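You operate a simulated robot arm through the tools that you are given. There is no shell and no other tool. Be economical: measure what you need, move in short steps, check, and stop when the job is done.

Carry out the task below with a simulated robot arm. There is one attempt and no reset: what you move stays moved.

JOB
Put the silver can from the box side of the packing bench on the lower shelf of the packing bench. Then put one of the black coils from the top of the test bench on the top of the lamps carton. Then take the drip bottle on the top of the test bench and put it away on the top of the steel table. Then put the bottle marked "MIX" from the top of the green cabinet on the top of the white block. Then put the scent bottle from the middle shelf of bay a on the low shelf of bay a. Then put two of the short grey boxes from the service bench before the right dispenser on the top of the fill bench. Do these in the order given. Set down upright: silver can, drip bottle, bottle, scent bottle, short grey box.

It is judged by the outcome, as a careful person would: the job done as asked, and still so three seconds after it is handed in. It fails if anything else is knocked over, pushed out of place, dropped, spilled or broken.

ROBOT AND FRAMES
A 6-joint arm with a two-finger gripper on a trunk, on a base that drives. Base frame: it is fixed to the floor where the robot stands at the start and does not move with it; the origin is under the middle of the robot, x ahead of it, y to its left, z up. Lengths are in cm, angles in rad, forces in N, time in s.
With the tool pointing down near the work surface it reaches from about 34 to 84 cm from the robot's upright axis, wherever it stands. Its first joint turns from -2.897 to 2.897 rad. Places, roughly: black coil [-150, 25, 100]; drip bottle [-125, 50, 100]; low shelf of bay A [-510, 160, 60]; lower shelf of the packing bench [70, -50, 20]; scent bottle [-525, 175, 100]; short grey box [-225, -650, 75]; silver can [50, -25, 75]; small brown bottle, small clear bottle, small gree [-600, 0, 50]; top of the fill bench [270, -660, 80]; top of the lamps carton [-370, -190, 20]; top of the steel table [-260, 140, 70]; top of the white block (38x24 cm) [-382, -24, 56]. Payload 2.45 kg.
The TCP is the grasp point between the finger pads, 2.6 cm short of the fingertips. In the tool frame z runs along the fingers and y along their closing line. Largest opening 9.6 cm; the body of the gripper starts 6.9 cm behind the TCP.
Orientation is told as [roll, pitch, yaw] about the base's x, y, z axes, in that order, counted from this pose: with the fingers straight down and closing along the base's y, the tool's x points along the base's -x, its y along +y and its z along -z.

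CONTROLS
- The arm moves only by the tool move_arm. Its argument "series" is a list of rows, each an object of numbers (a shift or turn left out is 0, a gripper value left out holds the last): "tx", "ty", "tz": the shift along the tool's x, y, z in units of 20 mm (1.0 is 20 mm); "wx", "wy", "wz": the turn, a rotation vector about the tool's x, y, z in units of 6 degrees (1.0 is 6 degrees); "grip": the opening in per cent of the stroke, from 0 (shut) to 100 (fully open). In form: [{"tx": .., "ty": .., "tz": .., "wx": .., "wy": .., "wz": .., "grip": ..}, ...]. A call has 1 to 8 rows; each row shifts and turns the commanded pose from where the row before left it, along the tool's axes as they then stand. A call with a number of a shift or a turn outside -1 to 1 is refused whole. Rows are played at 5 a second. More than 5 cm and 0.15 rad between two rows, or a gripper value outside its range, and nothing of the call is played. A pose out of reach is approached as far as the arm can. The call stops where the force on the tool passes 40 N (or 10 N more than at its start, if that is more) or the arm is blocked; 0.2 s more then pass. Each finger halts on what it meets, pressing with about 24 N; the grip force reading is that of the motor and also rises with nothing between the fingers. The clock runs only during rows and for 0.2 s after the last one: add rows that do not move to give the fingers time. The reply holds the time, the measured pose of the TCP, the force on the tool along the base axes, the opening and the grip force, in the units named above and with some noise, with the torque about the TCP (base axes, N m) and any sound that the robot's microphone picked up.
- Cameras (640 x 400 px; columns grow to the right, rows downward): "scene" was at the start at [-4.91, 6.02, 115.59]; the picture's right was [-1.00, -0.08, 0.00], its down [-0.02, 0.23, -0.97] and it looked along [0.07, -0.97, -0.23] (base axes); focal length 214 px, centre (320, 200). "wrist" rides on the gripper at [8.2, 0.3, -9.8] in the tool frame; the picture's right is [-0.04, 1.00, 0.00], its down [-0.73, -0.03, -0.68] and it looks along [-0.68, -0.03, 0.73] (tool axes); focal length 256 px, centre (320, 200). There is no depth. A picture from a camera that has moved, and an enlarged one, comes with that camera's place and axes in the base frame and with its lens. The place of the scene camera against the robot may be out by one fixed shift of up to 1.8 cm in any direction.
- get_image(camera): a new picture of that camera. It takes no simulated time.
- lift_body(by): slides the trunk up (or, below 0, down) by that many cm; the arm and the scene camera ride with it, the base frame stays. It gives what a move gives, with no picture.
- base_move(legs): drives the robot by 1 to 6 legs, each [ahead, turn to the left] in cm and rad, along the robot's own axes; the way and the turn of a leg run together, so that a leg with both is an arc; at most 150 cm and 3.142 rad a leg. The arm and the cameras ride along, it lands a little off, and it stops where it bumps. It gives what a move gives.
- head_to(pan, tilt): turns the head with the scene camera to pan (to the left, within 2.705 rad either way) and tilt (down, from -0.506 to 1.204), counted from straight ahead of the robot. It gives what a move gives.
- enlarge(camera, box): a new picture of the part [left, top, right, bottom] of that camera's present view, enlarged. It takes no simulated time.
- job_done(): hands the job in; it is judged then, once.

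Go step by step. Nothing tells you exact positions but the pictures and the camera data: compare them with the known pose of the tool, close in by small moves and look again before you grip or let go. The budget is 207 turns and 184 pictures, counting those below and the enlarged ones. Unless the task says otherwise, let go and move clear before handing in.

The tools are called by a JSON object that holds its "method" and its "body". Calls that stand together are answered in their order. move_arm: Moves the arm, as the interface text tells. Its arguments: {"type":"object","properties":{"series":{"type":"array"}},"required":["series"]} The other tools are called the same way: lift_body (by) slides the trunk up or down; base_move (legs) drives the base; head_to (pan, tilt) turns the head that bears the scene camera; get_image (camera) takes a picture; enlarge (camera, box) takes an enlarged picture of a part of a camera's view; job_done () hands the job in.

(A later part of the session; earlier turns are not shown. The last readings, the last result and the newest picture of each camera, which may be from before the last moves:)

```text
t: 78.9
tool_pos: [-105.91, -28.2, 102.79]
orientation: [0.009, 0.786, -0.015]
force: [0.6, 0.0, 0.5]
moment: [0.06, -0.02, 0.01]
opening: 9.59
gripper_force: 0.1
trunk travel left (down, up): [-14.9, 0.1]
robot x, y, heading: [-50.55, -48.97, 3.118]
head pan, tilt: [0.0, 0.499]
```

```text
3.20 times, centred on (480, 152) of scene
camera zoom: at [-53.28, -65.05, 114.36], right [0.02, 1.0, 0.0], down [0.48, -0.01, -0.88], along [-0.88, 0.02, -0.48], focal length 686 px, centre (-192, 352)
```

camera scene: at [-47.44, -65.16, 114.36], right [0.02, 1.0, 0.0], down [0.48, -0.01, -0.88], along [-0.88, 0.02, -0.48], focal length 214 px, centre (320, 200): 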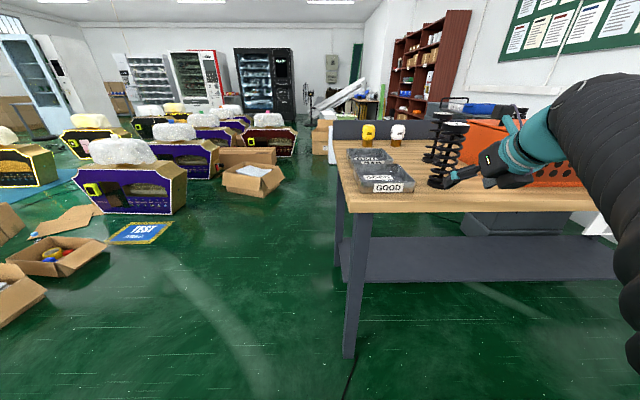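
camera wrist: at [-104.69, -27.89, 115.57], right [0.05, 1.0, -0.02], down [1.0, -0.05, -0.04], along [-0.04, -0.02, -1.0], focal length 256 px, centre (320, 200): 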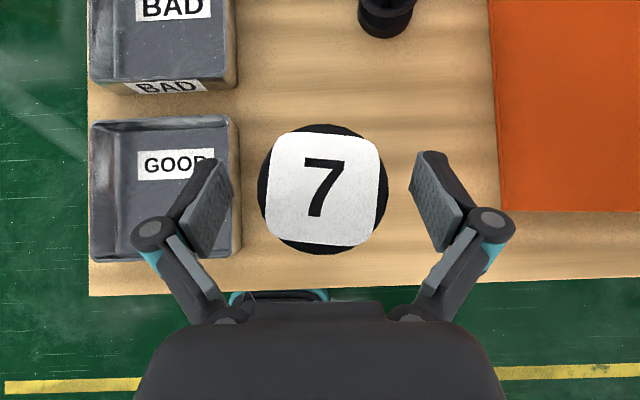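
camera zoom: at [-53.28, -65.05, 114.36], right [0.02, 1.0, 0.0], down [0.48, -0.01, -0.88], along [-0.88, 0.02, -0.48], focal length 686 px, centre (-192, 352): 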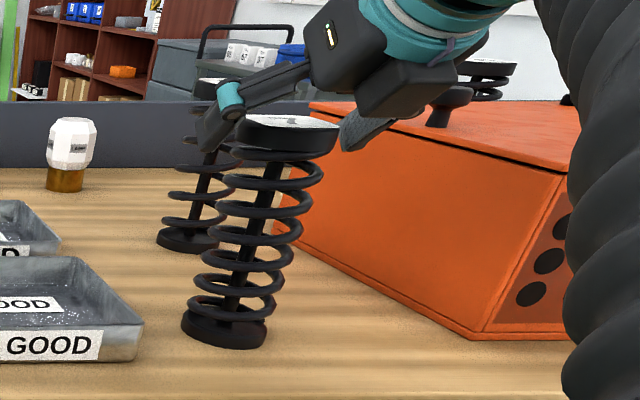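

Centered. Lower slightly and close on the disc.

{"method": "move_arm", "body": {"series": [{"tz": 0.25, "tx": -0.25}, {"grip": 40}, {}, {}, {}]}}

{"method": "move_arm", "body": {"series": [{"tz": -0.5, "tx": 0.5}, {"tz": -0.5, "tx": 0.5}]}}

{"method": "enlarge", "body": {"camera": "scene", "box": [380, 90, 580, 215]}}

```text
t: 80.1
tool_pos: [-105.99, -28.1, 102.03]
orientation: [0.009, 0.786, -0.014]
force: [0.9, 0.1, 5.3]
moment: [-0.05, 0.06, 0.04]
opening: 6.24
gripper_force: 23.6
trunk travel left (down, up): [-14.9, 0.1]
robot x, y, heading: [-50.37, -49.01, 3.122]
head pan, tilt: [0.0, 0.499]
```

```text
t: 80.7
tool_pos: [-106.16, -28.22, 104.88]
orientation: [0.007, 0.784, -0.012]
force: [0.2, 0.0, -1.6]
moment: [0.02, -0.02, 0.0]
opening: 6.2
gripper_force: 23.6
trunk travel left (down, up): [-14.9, 0.1]
robot x, y, heading: [-49.98, -49.08, 3.123]
head pan, tilt: [0.0, 0.499]
```

```text
3.20 times, centred on (480, 152) of scene
camera zoom: at [-53.31, -65.05, 114.35], right [0.02, 1.0, 0.0], down [0.48, -0.01, -0.88], along [-0.88, 0.02, -0.48], focal length 686 px, centre (-192, 352)
```

zoom: 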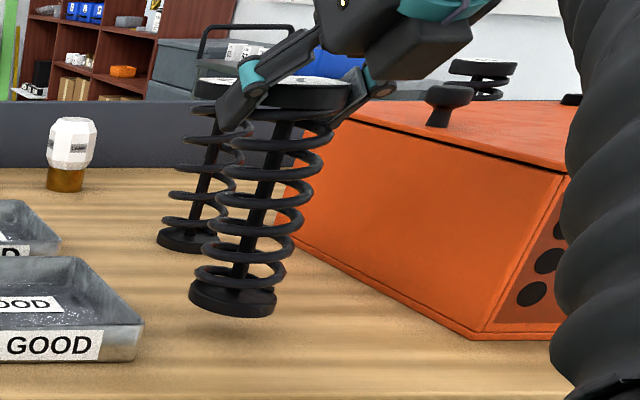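

Coil lifted. Back away from the bench and drive toward the lamps carton, then look.

{"method": "move_arm", "body": {"series": [{"tz": -0.5, "tx": 0.5}, {"tz": -0.5, "tx": 0.5}]}}

{"method": "base_move", "body": {"legs": [[-28, 0], [0, 1.57], [52, 0], [0, -1.57], [130, 0]]}}

{"method": "get_image", "body": {"camera": "scene"}}

{"method": "get_image", "body": {"camera": "wrist"}}

```text
t: 81.3
tool_pos: [-106.04, -28.28, 107.72]
orientation: [0.009, 0.784, -0.015]
force: [-0.7, 0.2, -1.4]
moment: [0.03, 0.01, -0.02]
opening: 6.19
gripper_force: 24.0
trunk travel left (down, up): [-14.9, 0.1]
robot x, y, heading: [-50.29, -49.22, 3.12]
head pan, tilt: [0.0, 0.499]
```

```text
t: 99.6
tool_pos: [-206.43, -70.34, 107.71]
orientation: [0.008, 0.783, -0.059]
force: [0.5, -0.1, -2.0]
moment: [-0.01, 0.03, 0.05]
opening: 6.24
gripper_force: 24.0
trunk travel left (down, up): [-14.9, 0.1]
robot x, y, heading: [-151.53, -93.52, 3.075]
head pan, tilt: [0.0, 0.499]
```

```text
146 pictures are left
camera scene: at [-155.46, -109.56, 114.36], right [0.06, 1.0, 0.0], down [0.48, -0.03, -0.88], along [-0.88, 0.06, -0.48], focal length 214 px, centre (320, 200)
```

scene: 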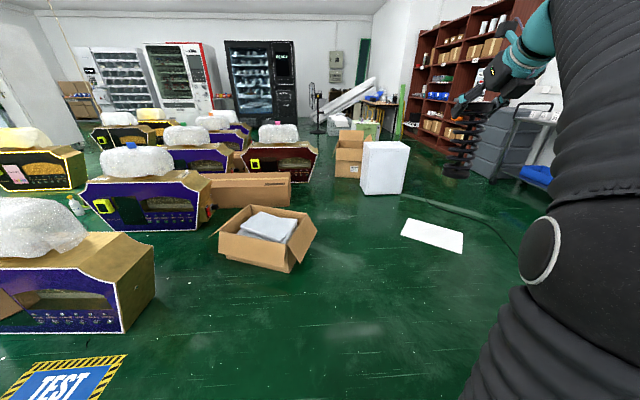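

```text
145 pictures are left
camera wrist: at [-205.24, -70.18, 120.5], right [0.09, 1.0, -0.02], down [0.99, -0.09, -0.04], along [-0.04, -0.02, -1.0], focal length 256 px, centre (320, 200)
```

wrist: 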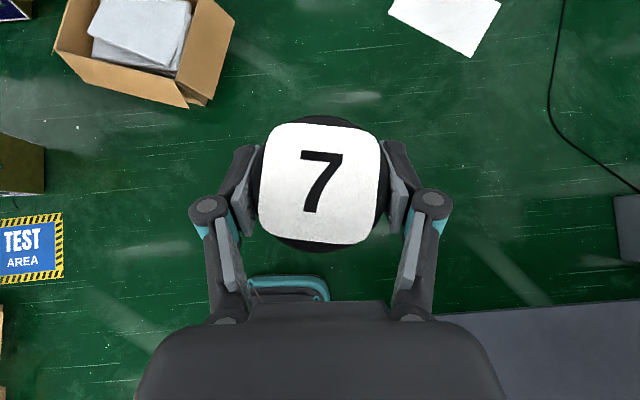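

The low closed carton behind the open box looks like the lamps carton. Zoom in to verify.

{"method": "enlarge", "body": {"camera": "scene", "box": [190, 120, 430, 270]}}

```text
2.67 times, centred on (310, 195) of scene
camera zoom: at [-155.46, -109.56, 114.36], right [0.06, 1.0, 0.0], down [0.48, -0.03, -0.88], along [-0.88, 0.06, -0.48], focal length 572 px, centre (347, 213)
```

zoom: 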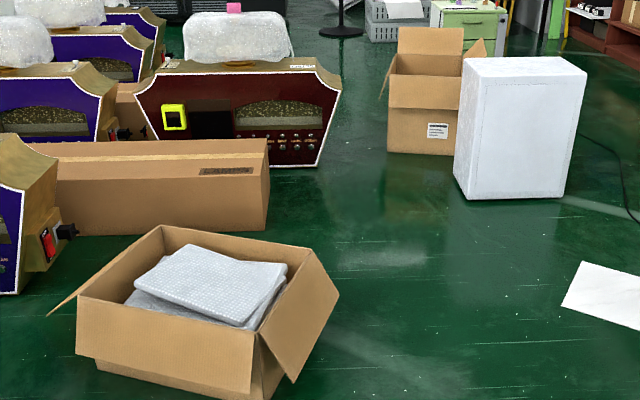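

That matches (-368,-185), top z≈26. I'll drive around the open box along y≈-62, then turn toward the carton's right end.

{"method": "base_move", "body": {"legs": [[0, -0.475], [60, 0], [0, 0.54], [60, 0]]}}

{"method": "get_image", "body": {"camera": "scene"}}

```text
t: 108.8
tool_pos: [-319.46, -43.25, 107.76]
orientation: [0.007, 0.784, 0.009]
force: [-0.2, -0.1, -0.6]
moment: [-0.01, 0.01, 0.02]
opening: 6.22
gripper_force: 24.0
trunk travel left (down, up): [-14.9, 0.1]
robot x, y, heading: [-263.27, -62.8, -3.139]
head pan, tilt: [0.0, 0.499]
```

```text
143 pictures are left
camera scene: at [-266.06, -79.06, 114.36], right [0.0, 1.0, 0.0], down [0.48, 0.0, -0.88], along [-0.88, 0.0, -0.48], focal length 214 px, centre (320, 200)
```

scene: 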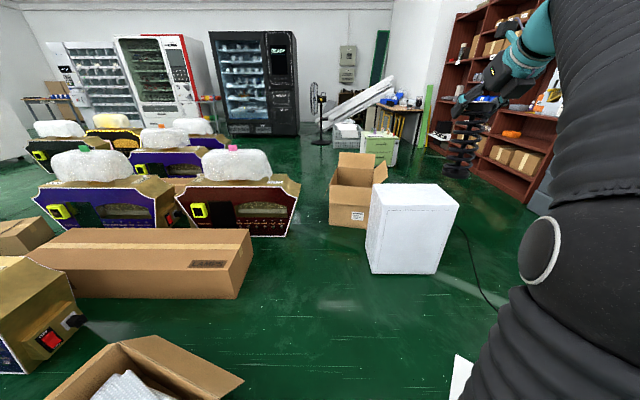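

Carton top z≈25, x -386…-351, y below -128. Proceed beside it and check its label.

{"method": "base_move", "body": {"legs": [[62, 0], [0, 1.09], [18, 0]]}}

{"method": "get_image", "body": {"camera": "scene"}}

{"method": "get_image", "body": {"camera": "wrist"}}

```text
t: 116.2
tool_pos: [-378.27, -118.5, 107.79]
orientation: [0.008, 0.784, 1.077]
force: [0.1, 0.8, -1.6]
moment: [0.01, -0.02, -0.02]
opening: 6.21
gripper_force: 23.7
trunk travel left (down, up): [-14.9, 0.1]
robot x, y, heading: [-334.2, -78.73, -2.071]
head pan, tilt: [0.0, 0.499]
```

```text
142 pictures are left
camera scene: at [-321.54, -89.3, 114.36], right [-0.88, 0.48, 0.0], down [0.23, 0.42, -0.88], along [-0.42, -0.77, -0.48], focal length 214 px, centre (320, 200)
```

scene: 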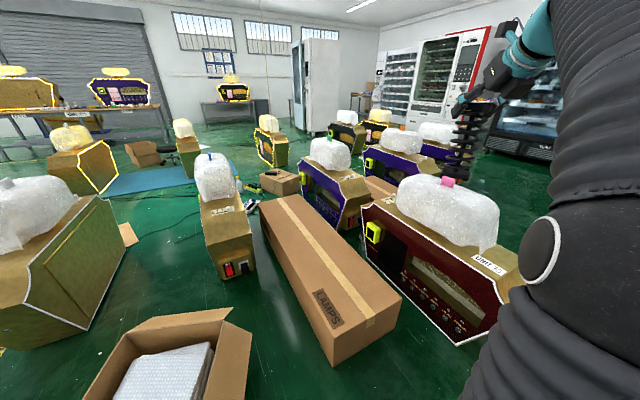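

```text
141 pictures are left
camera wrist: at [-377.99, -117.35, 120.5], right [-0.86, 0.5, -0.02], down [0.5, 0.86, -0.04], along [0.0, -0.04, -1.0], focal length 256 px, centre (320, 200)
```

wrist: 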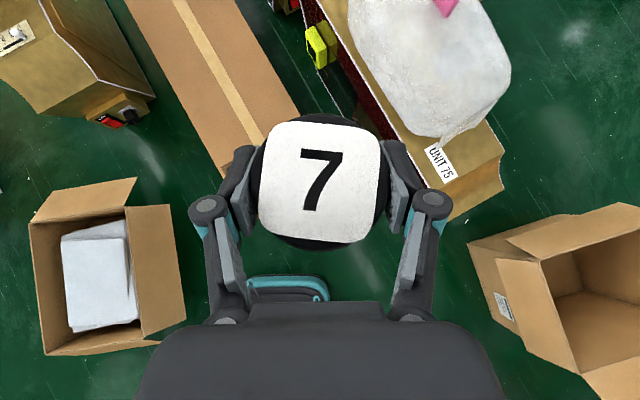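

LAMPS confirmed. Now shift left, lower, then forward over the carton's near end.

{"method": "move_arm", "body": {"series": [{"tz": 1, "tx": -1, "ty": -1}, {"tz": 1, "tx": -1, "ty": -1}, {"tz": 1, "tx": -1, "ty": -1}, {"tz": 1, "tx": -1, "ty": -1}, {"tz": 1, "tx": -1, "ty": -1}, {"tz": 1, "tx": -1, "ty": -1}]}}

{"method": "move_arm", "body": {"series": [{"tz": 1, "tx": -1, "ty": -1}, {"tz": 1, "tx": -1, "ty": -1}, {"tz": 1, "tx": -1, "ty": -1}, {"tz": 1, "tx": -1, "ty": -1}, {"tz": 1, "tx": -1, "ty": -1}, {"tz": 1, "tx": -1, "ty": -1}]}}

{"method": "lift_body", "body": {"by": -14.5}}

{"method": "move_arm", "body": {"series": [{"tz": 1, "tx": 1}, {"tz": 1, "tx": 1}, {"tz": 1, "tx": 1}, {"tz": 1, "tx": 1}, {"tz": 1, "tx": 1}, {"tz": 1, "tx": 1}, {"tz": 0.5, "tx": 0.5}]}}

{"method": "get_image", "body": {"camera": "scene"}}

{"method": "get_image", "body": {"camera": "wrist"}}

```text
t: 117.5
tool_pos: [-367.85, -123.94, 91.0]
orientation: [0.008, 0.786, 1.076]
force: [0.4, -0.6, -0.9]
moment: [-0.01, 0.0, -0.02]
opening: 6.25
gripper_force: 24.3
trunk travel left (down, up): [-14.9, 0.1]
robot x, y, heading: [-334.21, -78.88, -2.07]
head pan, tilt: [0.0, 0.499]
```

```text
t: 119.0
tool_pos: [-361.78, -127.48, 73.09]
orientation: [-0.005, 0.787, 1.081]
force: [-1.3, 0.3, -1.0]
moment: [-0.02, 0.0, 0.01]
opening: 6.25
gripper_force: 23.7
out of reach, approached as far as the arm can: row 4, 5, 6
trunk travel left (down, up): [-14.9, 0.1]
robot x, y, heading: [-333.98, -79.09, -2.071]
head pan, tilt: [0.0, 0.499]
```

```text
t: 120.7
tool_pos: [-361.86, -127.4, 58.76]
orientation: [-0.002, 0.784, 1.082]
force: [-0.8, 1.1, -2.4]
moment: [0.01, 0.02, -0.01]
opening: 6.23
gripper_force: 23.8
trunk travel left (down, up): [-0.4, 14.6]
robot x, y, heading: [-334.32, -78.7, -2.074]
head pan, tilt: [0.0, 0.499]
```

```text
t: 122.3
tool_pos: [-370.73, -143.52, 58.63]
orientation: [-0.01, 0.787, 1.086]
force: [0.4, -0.6, -0.2]
moment: [-0.02, 0.0, -0.03]
opening: 6.24
gripper_force: 24.0
out of reach, approached as far as the arm can: row 6
trunk travel left (down, up): [-0.4, 14.6]
robot x, y, heading: [-334.02, -78.68, -2.073]
head pan, tilt: [0.0, 0.499]
```

```text
140 pictures are left
camera scene: at [-321.53, -89.3, 99.86], right [-0.88, 0.48, 0.0], down [0.23, 0.42, -0.88], along [-0.42, -0.77, -0.48], focal length 214 px, centre (320, 200)
```

scene: 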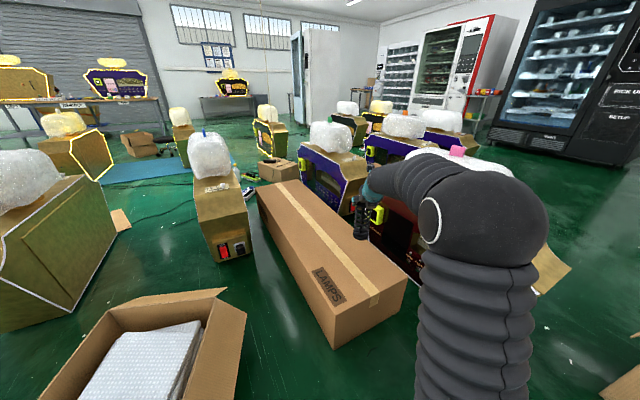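

```text
139 pictures are left
camera wrist: at [-370.53, -142.15, 71.4], right [-0.87, 0.48, -0.04], down [0.48, 0.87, -0.04], along [0.01, -0.05, -1.0], focal length 256 px, centre (320, 200)
```

wrist: 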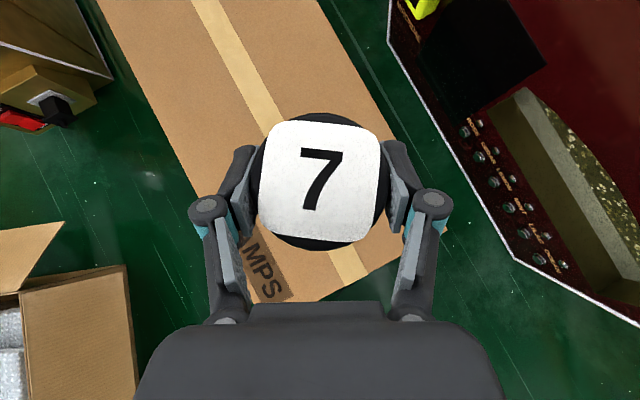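

Over the carton near its end, good. Lower, then feel for contact.

{"method": "move_arm", "body": {"series": [{"tz": 1, "tx": -1}, {"tz": 1, "tx": -1}, {"tz": 1, "tx": -1}, {"tz": 1, "tx": -1}, {"tz": 0.7, "tx": -0.7}]}}

{"method": "get_image", "body": {"camera": "scene"}}

{"method": "get_image", "body": {"camera": "wrist"}}

```text
t: 123.5
tool_pos: [-370.64, -143.47, 45.35]
orientation: [-0.003, 0.787, 1.081]
force: [0.1, 0.3, -1.0]
moment: [0.05, -0.03, -0.05]
opening: 6.22
gripper_force: 23.4
trunk travel left (down, up): [-0.4, 14.6]
robot x, y, heading: [-334.31, -78.82, -2.072]
head pan, tilt: [0.0, 0.499]
```

```text
138 pictures are left
camera scene: at [-321.53, -89.31, 99.86], right [-0.88, 0.48, 0.0], down [0.23, 0.42, -0.88], along [-0.42, -0.77, -0.48], focal length 214 px, centre (320, 200)
```

scene: 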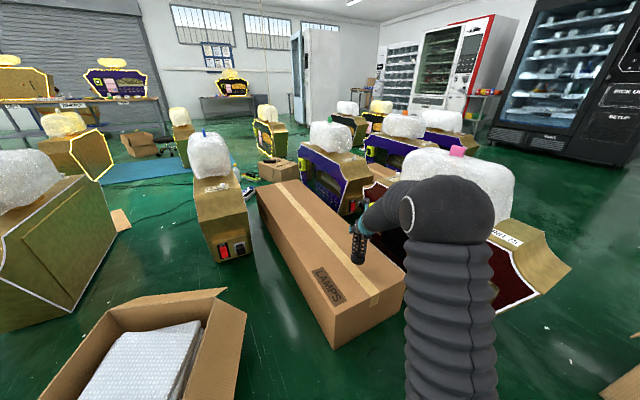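

```text
137 pictures are left
camera wrist: at [-370.38, -142.25, 58.04], right [-0.87, 0.49, -0.03], down [0.49, 0.87, -0.04], along [0.01, -0.05, -1.0], focal length 256 px, centre (320, 200)
```

wrist: 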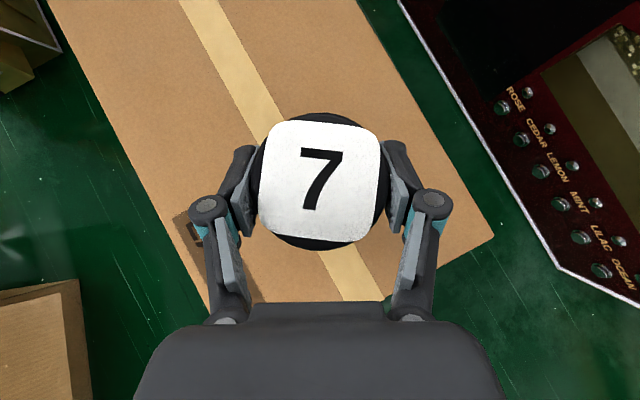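

Continue down with force checks.

{"method": "move_arm", "body": {"series": [{"tz": 0.5, "tx": -0.5}, {"tz": 0.5, "tx": -0.5}, {"tz": 0.2, "tx": -0.2}, {}]}}

{"method": "move_arm", "body": {"series": [{"tz": 0.2, "tx": -0.2}, {}]}}

{"method": "move_arm", "body": {"series": [{"tz": 0.2, "tx": -0.2}, {}]}}

{"method": "enlarge", "body": {"camera": "scene", "box": [280, 170, 480, 295]}}

```text
t: 124.5
tool_pos: [-370.58, -143.35, 41.94]
orientation: [-0.002, 0.785, 1.083]
force: [-1.2, 0.0, -2.9]
moment: [0.0, 0.01, 0.01]
opening: 6.24
gripper_force: 23.8
trunk travel left (down, up): [-0.4, 14.6]
robot x, y, heading: [-334.12, -78.44, -2.071]
head pan, tilt: [0.0, 0.499]
```

```text
t: 125.1
tool_pos: [-370.58, -143.44, 41.53]
orientation: [-0.002, 0.784, 1.082]
force: [0.6, 0.3, -1.0]
moment: [-0.02, 0.0, -0.01]
opening: 6.24
gripper_force: 24.3
out of reach, approached as far as the arm can: row 1
trunk travel left (down, up): [-0.4, 14.6]
robot x, y, heading: [-333.72, -78.55, -2.069]
head pan, tilt: [0.0, 0.499]
```

```text
t: 125.7
tool_pos: [-370.69, -143.6, 41.33]
orientation: [-0.006, 0.784, 1.083]
force: [-0.4, -0.2, -1.0]
moment: [0.01, 0.0, -0.01]
opening: 6.25
gripper_force: 23.9
trunk travel left (down, up): [-0.4, 14.6]
robot x, y, heading: [-334.19, -78.53, -2.069]
head pan, tilt: [0.0, 0.499]
```

```text
3.20 times, centred on (380, 232) of scene
camera zoom: at [-321.54, -89.31, 99.86], right [-0.88, 0.48, 0.0], down [0.23, 0.42, -0.88], along [-0.42, -0.77, -0.48], focal length 686 px, centre (128, 96)
```

zoom: 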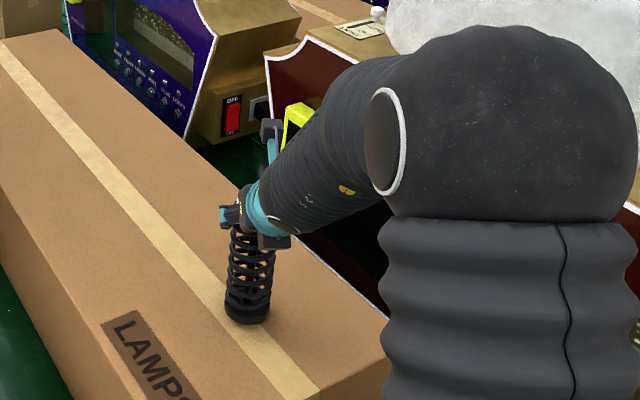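

Not yet in contact; near a reach limit. Use the remaining trunk travel and a small forward-down step.

{"method": "lift_body", "body": {"by": -0.4}}

{"method": "move_arm", "body": {"series": [{"tz": 0.5, "tx": 0.1}, {"tz": 0.1, "tx": -0.1}, {}]}}

{"method": "enlarge", "body": {"camera": "scene", "box": [320, 220, 400, 270]}}

```text
t: 126.2
tool_pos: [-370.66, -143.45, 40.86]
orientation: [-0.004, 0.784, 1.084]
force: [0.9, -0.2, -2.0]
moment: [0.0, 0.01, 0.0]
opening: 6.24
gripper_force: 23.3
trunk travel left (down, up): [0.0, 15.0]
robot x, y, heading: [-334.19, -78.46, -2.069]
head pan, tilt: [0.0, 0.499]
```

```text
t: 127.0
tool_pos: [-371.08, -144.28, 40.21]
orientation: [-0.005, 0.787, 1.082]
force: [0.5, -0.1, 5.0]
moment: [-0.22, -0.09, -0.02]
opening: 6.25
gripper_force: 24.2
trunk travel left (down, up): [0.0, 15.0]
robot x, y, heading: [-334.09, -78.51, -2.072]
head pan, tilt: [0.0, 0.499]
```

```text
8.00 times, centred on (360, 245) of scene
camera zoom: at [-321.52, -89.28, 99.47], right [-0.88, 0.48, 0.0], down [0.23, 0.42, -0.88], along [-0.42, -0.77, -0.48], focal length 1716 px, centre (0, -160)
```

zoom: 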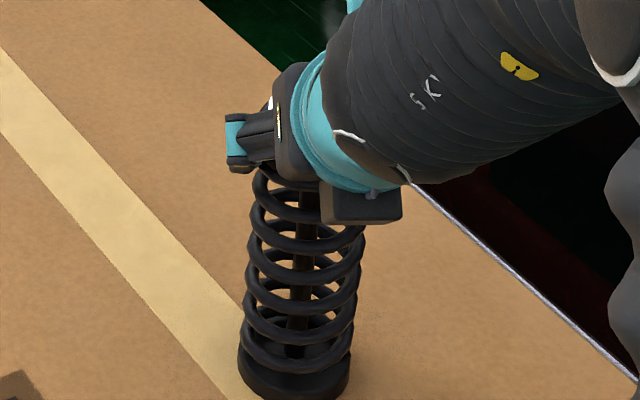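

Contact reached at TCP z≈40.2. Release and retreat up-back.

{"method": "move_arm", "body": {"series": [{"tz": 0.05, "tx": -0.05}, {"grip": 75}, {"grip": 100}, {}, {"tz": -0.5}, {"tz": -0.8}, {"tz": -1}, {"tz": -1}]}}

{"method": "get_image", "body": {"camera": "wrist"}}

{"method": "get_image", "body": {"camera": "scene"}}

```text
t: 128.8
tool_pos: [-368.91, -140.16, 44.39]
orientation: [-0.005, 0.785, 1.083]
force: [-0.5, 1.0, -0.5]
moment: [-0.03, 0.0, -0.01]
opening: 9.59
gripper_force: 0.2
trunk travel left (down, up): [0.0, 15.0]
robot x, y, heading: [-333.94, -78.58, -2.067]
head pan, tilt: [0.0, 0.499]
```

```text
134 pictures are left
camera wrist: at [-368.68, -138.84, 57.24], right [-0.87, 0.49, -0.03], down [0.49, 0.87, -0.04], along [0.01, -0.05, -1.0], focal length 256 px, centre (320, 200)
```

wrist: 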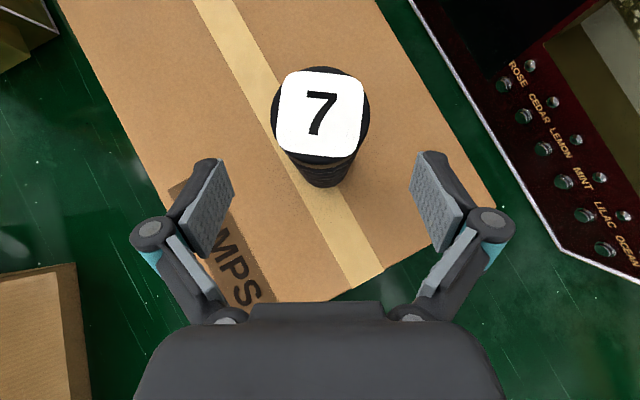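

```text
133 pictures are left
camera scene: at [-321.54, -89.31, 99.45], right [-0.88, 0.48, 0.0], down [0.23, 0.42, -0.88], along [-0.42, -0.77, -0.48], focal length 214 px, centre (320, 200)
```

scene: 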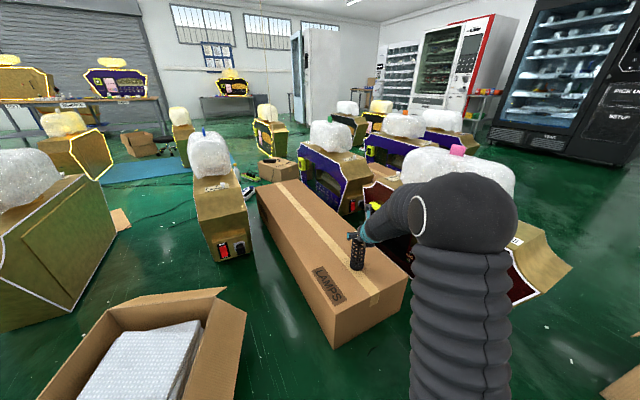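

Coil stands on the carton. Raise the arm and trunk, then drive back around to the test bench front.

{"method": "move_arm", "body": {"series": [{"tz": -1}, {"tz": -1}, {"tz": -1}, {"tz": -1}, {"tz": -1}, {"tz": -1}, {"tz": -1}, {"tz": -1}]}}

{"method": "move_arm", "body": {"series": [{"tz": -1, "tx": 1, "ty": 1}, {"tz": -1, "tx": 1, "ty": 1}, {"tz": -1, "tx": 1, "ty": 1}, {"tz": -1, "tx": 1, "ty": 1}, {"tz": -1, "tx": 1, "ty": 1}, {"tz": -1, "tx": 1, "ty": 1}, {"tz": -1, "tx": 1, "ty": 1}]}}

{"method": "lift_body", "body": {"by": 15}}

{"method": "base_move", "body": {"legs": [[-18, 0], [0, 2.07], [122, 0], [0, -0.5], [66, 0], [0, 0.5]]}}

{"method": "get_image", "body": {"camera": "scene"}}

```text
t: 130.6
tool_pos: [-363.72, -130.09, 55.81]
orientation: [-0.004, 0.785, 1.082]
force: [0.7, -0.9, 0.6]
moment: [0.02, -0.02, -0.02]
opening: 9.6
gripper_force: 0.0
trunk travel left (down, up): [0.0, 15.0]
robot x, y, heading: [-334.0, -78.5, -2.068]
head pan, tilt: [0.0, 0.499]
```

```text
t: 132.2
tool_pos: [-376.22, -123.59, 75.56]
orientation: [-0.005, 0.784, 1.082]
force: [-0.5, 0.4, 0.3]
moment: [-0.01, -0.02, 0.03]
opening: 9.58
gripper_force: 0.0
trunk travel left (down, up): [0.0, 15.0]
robot x, y, heading: [-334.06, -78.63, -2.065]
head pan, tilt: [0.0, 0.499]
```

```text
t: 133.9
tool_pos: [-376.29, -123.6, 90.63]
orientation: [-0.005, 0.785, 1.081]
force: [0.1, 0.3, 0.1]
moment: [0.02, 0.0, 0.01]
opening: 9.61
gripper_force: 0.1
trunk travel left (down, up): [-15.0, 0.0]
robot x, y, heading: [-334.29, -78.42, -2.07]
head pan, tilt: [0.0, 0.499]
```

```text
t: 152.3
tool_pos: [-85.85, -108.19, 90.47]
orientation: [-0.005, 0.785, -3.125]
force: [-0.4, -0.1, 0.2]
moment: [-0.01, 0.03, -0.03]
opening: 9.59
gripper_force: 0.1
trunk travel left (down, up): [-15.0, 0.0]
robot x, y, heading: [-145.65, -92.88, 0.013]
head pan, tilt: [0.0, 0.499]
```

```text
132 pictures are left
camera scene: at [-142.21, -77.69, 114.41], right [0.01, -1.0, 0.0], down [-0.48, 0.0, -0.88], along [0.88, 0.01, -0.48], focal length 214 px, centre (320, 200)
```

scene: 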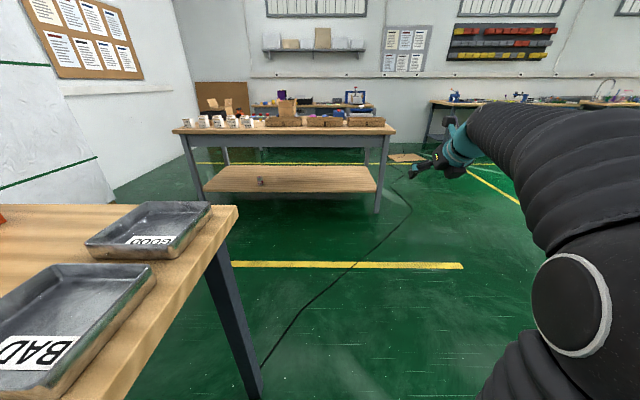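

Path clear; continue to the bench front facing the drip bottle.

{"method": "base_move", "body": {"legs": [[112, 0], [0, 1.558], [135, 0], [0, 1.57]]}}

{"method": "head_to", "body": {"pan": -0.3, "tilt": 0.4}}

{"method": "get_image", "body": {"camera": "scene"}}

{"method": "get_image", "body": {"camera": "wrist"}}

```text
t: 172.1
tool_pos: [-93.14, 57.28, 90.46]
orientation: [-0.006, 0.786, 0.024]
force: [0.2, -0.4, -0.6]
moment: [0.03, -0.04, -0.05]
opening: 9.59
gripper_force: 0.1
trunk travel left (down, up): [-15.0, 0.0]
robot x, y, heading: [-33.54, 42.79, -3.125]
head pan, tilt: [0.0, 0.499]
```

```text
t: 172.9
tool_pos: [-93.14, 57.27, 90.49]
orientation: [-0.005, 0.786, 0.024]
force: [-0.7, -0.1, 0.3]
moment: [-0.01, -0.03, 0.0]
opening: 9.58
gripper_force: 0.0
trunk travel left (down, up): [-15.0, 0.0]
robot x, y, heading: [-33.32, 42.93, -3.13]
head pan, tilt: [-0.3, 0.4]
```

```text
131 pictures are left
camera scene: at [-35.62, 29.32, 115.32], right [0.28, 0.96, 0.0], down [0.37, -0.11, -0.92], along [-0.88, 0.26, -0.39], focal length 214 px, centre (320, 200)
```

scene: 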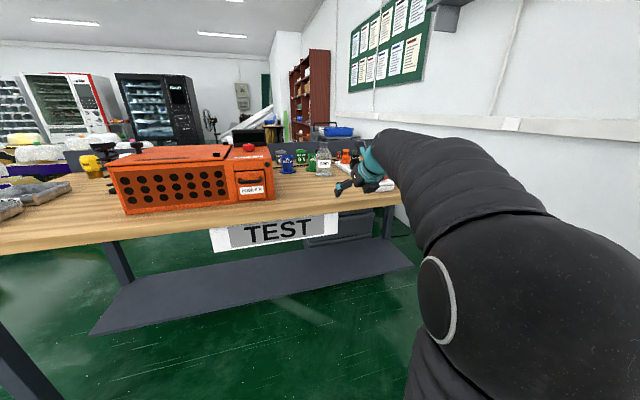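

```text
130 pictures are left
camera wrist: at [-91.91, 57.77, 103.25], right [0.0, 1.0, -0.03], down [1.0, 0.0, -0.04], along [-0.04, -0.03, -1.0], focal length 256 px, centre (320, 200)
```

wrist: 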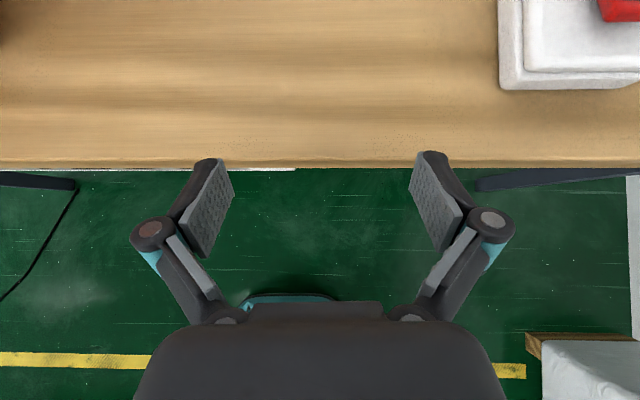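

Zoom on the drip bottle for its size.

{"method": "enlarge", "body": {"camera": "scene", "box": [260, 130, 380, 205]}}

```text
5.33 times, centred on (320, 168) of scene
camera zoom: at [-35.62, 29.32, 115.32], right [0.28, 0.96, 0.0], down [0.37, -0.11, -0.92], along [-0.88, 0.26, -0.39], focal length 1144 px, centre (320, 373)
```

zoom: 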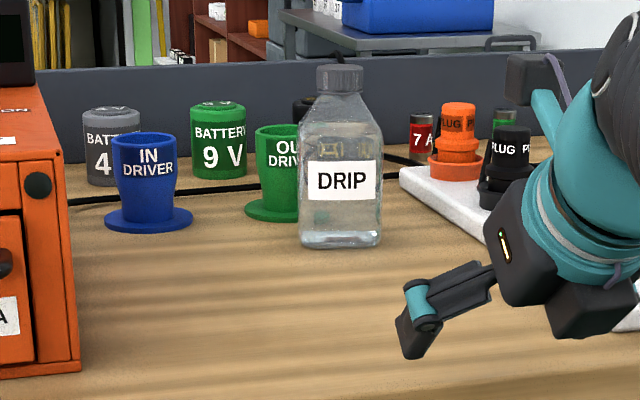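

Bottle at about (-131,59), cap top z≈101.5, cap ≈4 cm. I'll grip the cap, away from neighbours. Raise and drive forward.

{"method": "move_arm", "body": {"series": [{"tz": -1, "tx": 1, "ty": 0.4}, {"tz": -1, "tx": 1, "ty": 0.4}, {"tz": -1, "tx": 1}, {"tz": -0.5, "tx": 0.5, "grip": 75}]}}

{"method": "base_move", "body": {"legs": [[22, 0]]}}

{"method": "get_image", "body": {"camera": "wrist"}}

{"method": "get_image", "body": {"camera": "scene"}}

```text
t: 173.9
tool_pos: [-93.23, 58.93, 100.49]
orientation: [-0.003, 0.784, 0.024]
force: [-0.2, 0.2, -0.2]
moment: [-0.03, 0.0, -0.03]
opening: 7.2
gripper_force: 0.1
trunk travel left (down, up): [-15.0, 0.0]
robot x, y, heading: [-33.25, 42.62, -3.124]
head pan, tilt: [-0.3, 0.4]
```

```text
t: 175.6
tool_pos: [-115.24, 58.51, 100.52]
orientation: [-0.005, 0.784, 0.024]
force: [0.0, -1.5, -0.4]
moment: [-0.01, 0.01, -0.02]
opening: 7.2
gripper_force: 0.0
trunk travel left (down, up): [-15.0, 0.0]
robot x, y, heading: [-55.7, 42.35, -3.13]
head pan, tilt: [-0.3, 0.4]
```

```text
128 pictures are left
camera wrist: at [-113.98, 58.95, 113.2], right [0.0, 1.0, -0.03], down [1.0, 0.0, -0.04], along [-0.04, -0.03, -1.0], focal length 256 px, centre (320, 200)
```

wrist: 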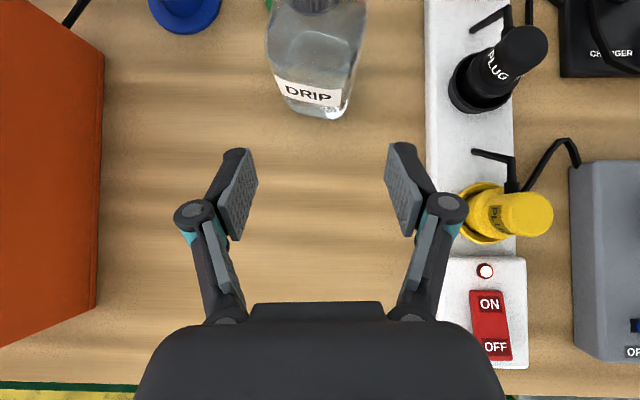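

```text
127 pictures are left
camera scene: at [-57.58, 28.99, 115.32], right [0.28, 0.96, 0.0], down [0.37, -0.11, -0.92], along [-0.88, 0.26, -0.39], focal length 214 px, centre (320, 200)
```

scene: 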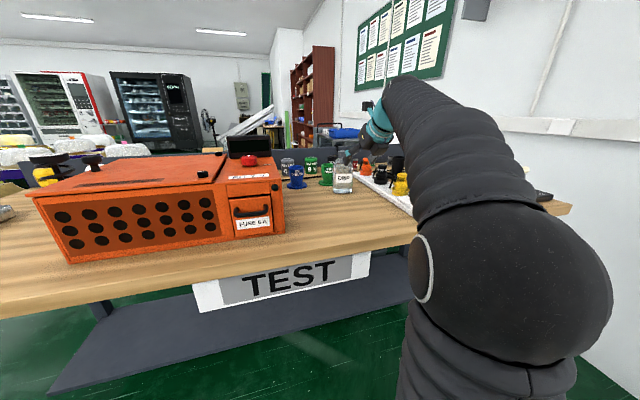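

Move in 5 cm more to see the cap.

{"method": "move_arm", "body": {"series": [{"tz": 0.9, "tx": 0.9, "ty": -0.2}, {"tz": 0.9, "tx": 0.9, "ty": -0.2}]}}

{"method": "get_image", "body": {"camera": "wrist"}}

{"method": "enlarge", "body": {"camera": "scene", "box": [280, 120, 440, 220]}}

```text
t: 176.2
tool_pos: [-120.22, 57.37, 100.52]
orientation: [-0.003, 0.787, 0.024]
force: [0.3, 0.1, 0.4]
moment: [0.02, 0.01, -0.01]
opening: 7.21
gripper_force: 0.0
trunk travel left (down, up): [-15.0, 0.0]
robot x, y, heading: [-55.15, 42.69, -3.126]
head pan, tilt: [-0.3, 0.4]
```

```text
126 pictures are left
camera wrist: at [-118.97, 57.86, 113.19], right [0.0, 1.0, -0.03], down [1.0, 0.0, -0.04], along [-0.04, -0.03, -1.0], focal length 256 px, centre (320, 200)
```

wrist: 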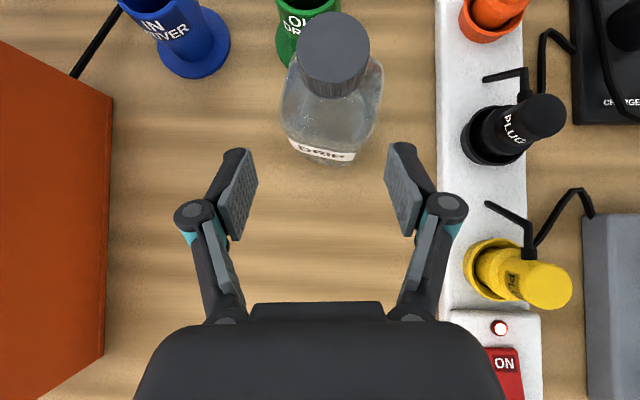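

```text
4.00 times, centred on (360, 170) of scene
camera zoom: at [-57.55, 28.99, 115.32], right [0.28, 0.96, 0.0], down [0.37, -0.11, -0.92], along [-0.88, 0.26, -0.39], focal length 858 px, centre (160, 320)
```

zoom: 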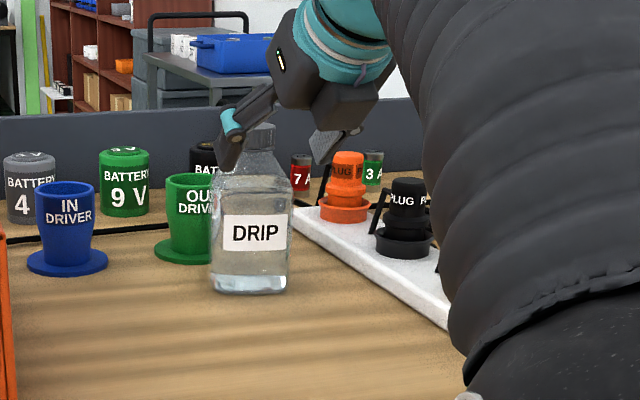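

Cap center ≈(-127.9,58.2, 98.7). Advance straddling it.

{"method": "move_arm", "body": {"series": [{"tz": 0.85, "tx": 0.51, "ty": 0.25}, {"tz": 0.85, "tx": 0.51, "ty": 0.25}, {"tz": 0.85, "tx": 0.51}, {"tz": 0.84, "tx": 0.52}]}}

{"method": "get_image", "body": {"camera": "wrist"}}

{"method": "enlarge", "body": {"camera": "scene", "box": [280, 120, 440, 220]}}

```text
t: 177.2
tool_pos: [-127.94, 58.31, 98.6]
orientation: [-0.003, 0.786, 0.024]
force: [0.6, 0.0, 0.7]
moment: [0.05, -0.02, -0.03]
opening: 7.19
gripper_force: 0.1
trunk travel left (down, up): [-15.0, 0.0]
robot x, y, heading: [-55.24, 42.46, -3.127]
head pan, tilt: [-0.3, 0.4]
```

```text
124 pictures are left
camera wrist: at [-126.76, 58.79, 111.4], right [0.0, 1.0, -0.03], down [1.0, 0.0, -0.04], along [-0.04, -0.03, -1.0], focal length 256 px, centre (320, 200)
```

wrist: 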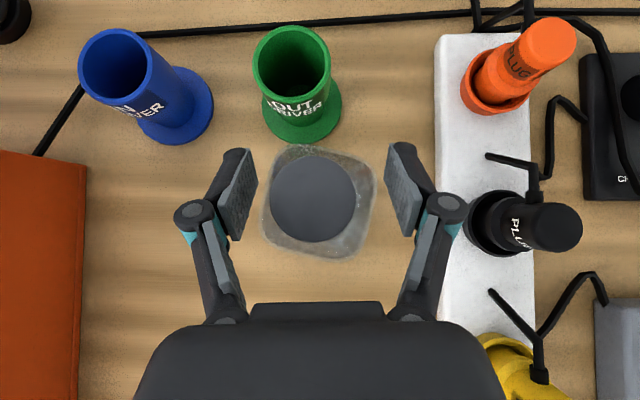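

```text
4.00 times, centred on (360, 170) of scene
camera zoom: at [-57.56, 28.99, 115.32], right [0.28, 0.96, 0.0], down [0.37, -0.11, -0.92], along [-0.88, 0.26, -0.39], focal length 858 px, centre (160, 320)
```

zoom: 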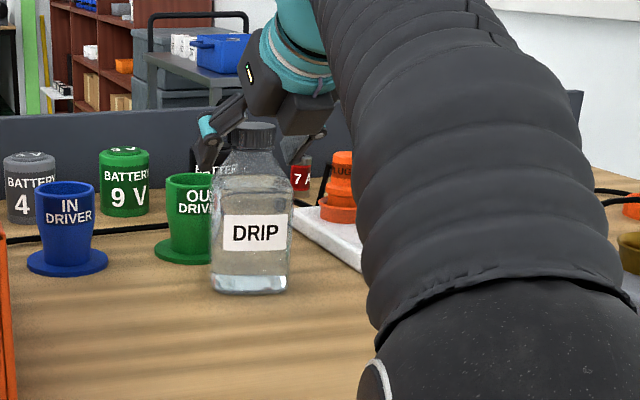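

Centered within a few mm; small correction then close on the cap.

{"method": "move_arm", "body": {"series": [{"tz": -0.2, "tx": -0.13, "ty": -0.1}, {"grip": 25}, {}, {}, {}, {}]}}

{"method": "move_arm", "body": {"series": [{"tz": -0.4, "tx": 0.4}, {"tz": -0.5, "tx": 0.5}, {"tz": -0.5, "tx": 0.5}]}}

{"method": "enlarge", "body": {"camera": "scene", "box": [280, 120, 440, 220]}}

{"method": "get_image", "body": {"camera": "wrist"}}

```text
t: 178.6
tool_pos: [-127.31, 58.14, 98.87]
orientation: [-0.003, 0.788, 0.024]
force: [-6.8, 3.9, 21.8]
moment: [0.19, 0.43, -0.11]
opening: 5.44
gripper_force: 23.8
trunk travel left (down, up): [-15.0, 0.0]
robot x, y, heading: [-55.43, 42.46, -3.125]
head pan, tilt: [-0.3, 0.4]
```

```text
t: 179.3
tool_pos: [-127.68, 58.14, 102.52]
orientation: [-0.006, 0.782, 0.025]
force: [-0.3, -1.0, -4.7]
moment: [-0.01, 0.03, 0.0]
opening: 3.62
gripper_force: 23.9
trunk travel left (down, up): [-15.0, 0.0]
robot x, y, heading: [-55.31, 42.38, -3.128]
head pan, tilt: [-0.3, 0.4]
```

```text
4.00 times, centred on (360, 170) of scene
camera zoom: at [-57.6, 29.0, 115.31], right [0.28, 0.96, 0.0], down [0.37, -0.11, -0.92], along [-0.88, 0.26, -0.39], focal length 858 px, centre (160, 320)
```

zoom: 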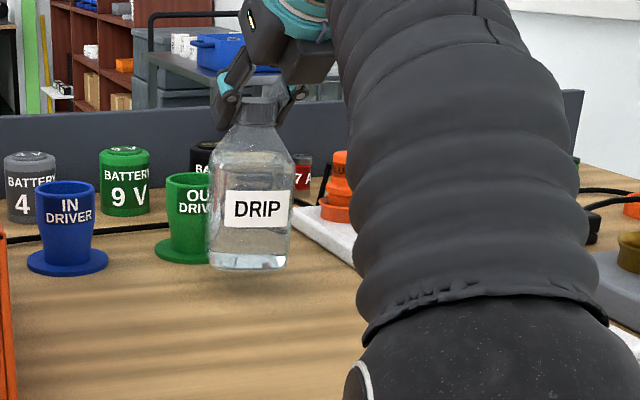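

```text
121 pictures are left
camera wrist: at [-126.43, 58.58, 115.19], right [0.0, 1.0, -0.03], down [1.0, 0.0, -0.03], along [-0.03, -0.03, -1.0], focal length 256 px, centre (320, 200)
```

wrist: 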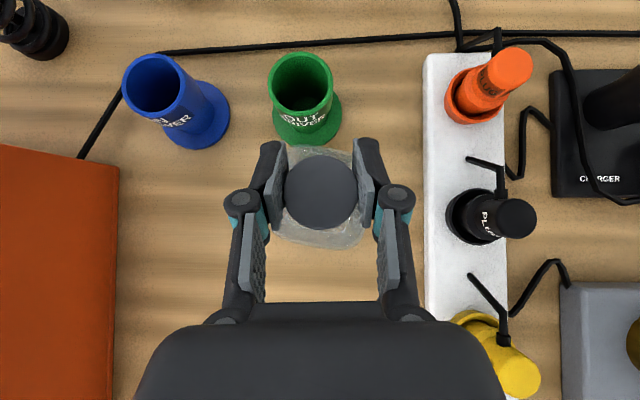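

Bottle lifted by the neck. Back out and drive around to the far side of the bench, then look for the steel table.

{"method": "move_arm", "body": {"series": [{"tz": -0.5, "tx": 0.5}, {"tz": -0.5, "tx": 0.5}]}}

{"method": "base_move", "body": {"legs": [[-28, 0], [0, 1.555], [138, 0], [0, -1.57], [120, 0], [55, 0]]}}

{"method": "head_to", "body": {"pan": -1.2, "tilt": 0.35}}

{"method": "get_image", "body": {"camera": "scene"}}

{"method": "get_image", "body": {"camera": "wrist"}}

```text
t: 179.9
tool_pos: [-127.52, 58.17, 105.38]
orientation: [-0.005, 0.785, 0.024]
force: [0.7, 0.9, -4.1]
moment: [0.02, 0.01, -0.02]
opening: 3.63
gripper_force: 24.1
trunk travel left (down, up): [-15.0, 0.0]
robot x, y, heading: [-55.34, 42.45, -3.127]
head pan, tilt: [-0.3, 0.4]
```

```text
t: 204.6
tool_pos: [-272.85, -88.68, 105.44]
orientation: [-0.003, 0.785, 0.032]
force: [-0.8, -0.3, -0.2]
moment: [0.0, -0.01, -0.02]
opening: 2.43
gripper_force: 0.0
trunk travel left (down, up): [-15.0, 0.0]
robot x, y, heading: [-200.64, -103.88, -3.116]
head pan, tilt: [-0.3, 0.4]
```

```text
t: 205.8
tool_pos: [-272.81, -88.7, 105.48]
orientation: [-0.006, 0.786, 0.033]
force: [0.1, -0.6, 0.5]
moment: [0.03, 0.01, 0.02]
opening: 2.41
gripper_force: 0.0
trunk travel left (down, up): [-15.0, 0.0]
robot x, y, heading: [-200.18, -103.92, -3.121]
head pan, tilt: [-1.201, 0.351]
```

```text
120 pictures are left
camera scene: at [-197.29, -111.18, 115.78], right [0.92, 0.39, 0.0], down [0.13, -0.32, -0.94], along [-0.36, 0.87, -0.34], focal length 214 px, centre (320, 200)
```

scene: 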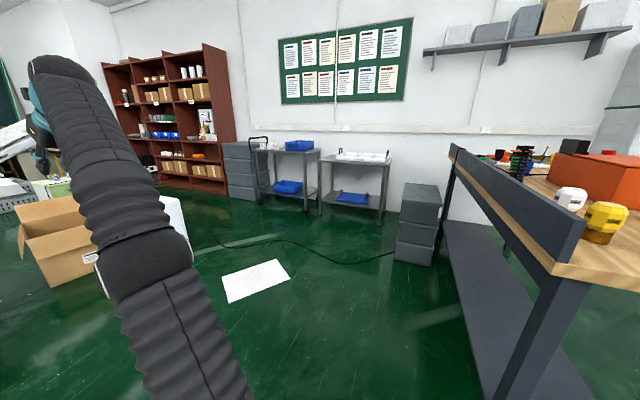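

```text
119 pictures are left
camera wrist: at [-271.64, -88.23, 118.19], right [-0.01, 1.0, -0.03], down [1.0, 0.01, -0.04], along [-0.04, -0.03, -1.0], focal length 256 px, centre (320, 200)
```

wrist: 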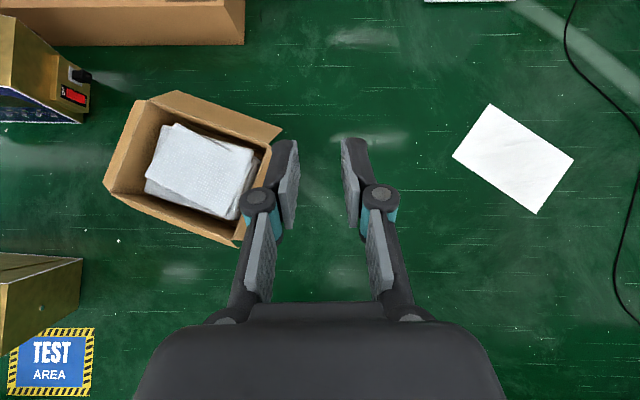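

The bottle slipped out of the grip somewhere on the way. I need to find it; look back along the route.

{"method": "head_to", "body": {"pan": -2.6, "tilt": 0.35}}

{"method": "get_image", "body": {"camera": "scene"}}

{"method": "head_to", "body": {"pan": 2.65, "tilt": 0.35}}

{"method": "get_image", "body": {"camera": "scene"}}

```text
t: 207.3
tool_pos: [-272.86, -88.52, 105.38]
orientation: [-0.006, 0.784, 0.034]
force: [0.2, -0.2, -0.4]
moment: [0.02, 0.0, -0.01]
opening: 2.41
gripper_force: 0.1
trunk travel left (down, up): [-15.0, 0.0]
robot x, y, heading: [-200.38, -103.93, -3.117]
head pan, tilt: [-2.601, 0.351]
```

```text
118 pictures are left
camera scene: at [-185.85, -114.78, 115.78], right [0.54, -0.84, 0.0], down [-0.29, -0.18, -0.94], along [0.79, 0.5, -0.34], focal length 214 px, centre (320, 200)
```

scene: 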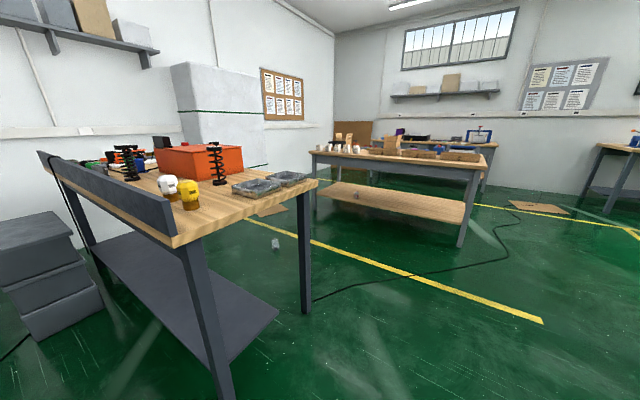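

```text
t: 211.4
tool_pos: [-272.81, -88.74, 105.45]
orientation: [-0.004, 0.785, 0.033]
force: [0.0, 0.5, 0.2]
moment: [-0.03, -0.02, 0.01]
opening: 2.38
gripper_force: 0.1
trunk travel left (down, up): [-15.0, 0.0]
robot x, y, heading: [-200.6, -103.63, -3.121]
head pan, tilt: [2.649, 0.351]
```

```text
117 pictures are left
camera scene: at [-185.4, -123.97, 115.78], right [-0.45, -0.89, 0.0], down [-0.31, 0.15, -0.94], along [0.84, -0.42, -0.34], focal length 214 px, centre (320, 200)
```

scene: 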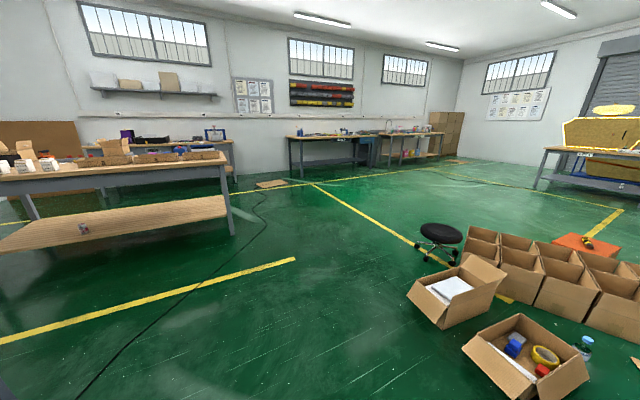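

A whitish object lies on the floor near (-52,23). Zoom.

{"method": "head_to", "body": {"pan": -2.6, "tilt": 0.35}}

{"method": "enlarge", "body": {"camera": "scene", "box": [235, 215, 315, 265]}}

```text
t: 215.5
tool_pos: [-272.85, -88.55, 105.52]
orientation: [-0.005, 0.784, 0.034]
force: [-0.1, 0.4, 0.4]
moment: [0.0, -0.01, 0.01]
opening: 2.4
gripper_force: 0.1
trunk travel left (down, up): [-15.0, 0.0]
robot x, y, heading: [-200.66, -103.79, -3.124]
head pan, tilt: [-2.601, 0.351]
```

```text
8.00 times, centred on (275, 240) of scene
camera zoom: at [-185.85, -114.78, 115.78], right [0.54, -0.84, 0.0], down [-0.29, -0.18, -0.94], along [0.79, 0.5, -0.34], focal length 1716 px, centre (680, -120)
```

zoom: 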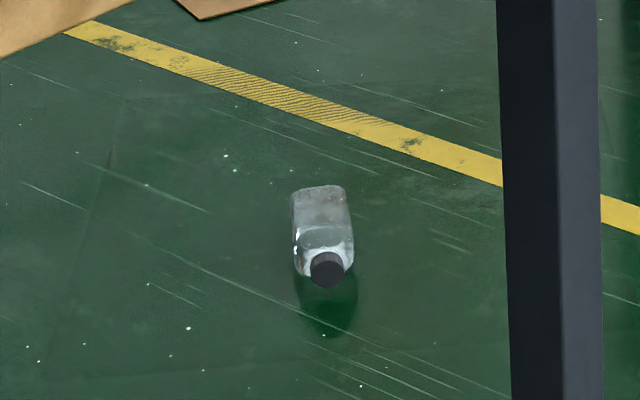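

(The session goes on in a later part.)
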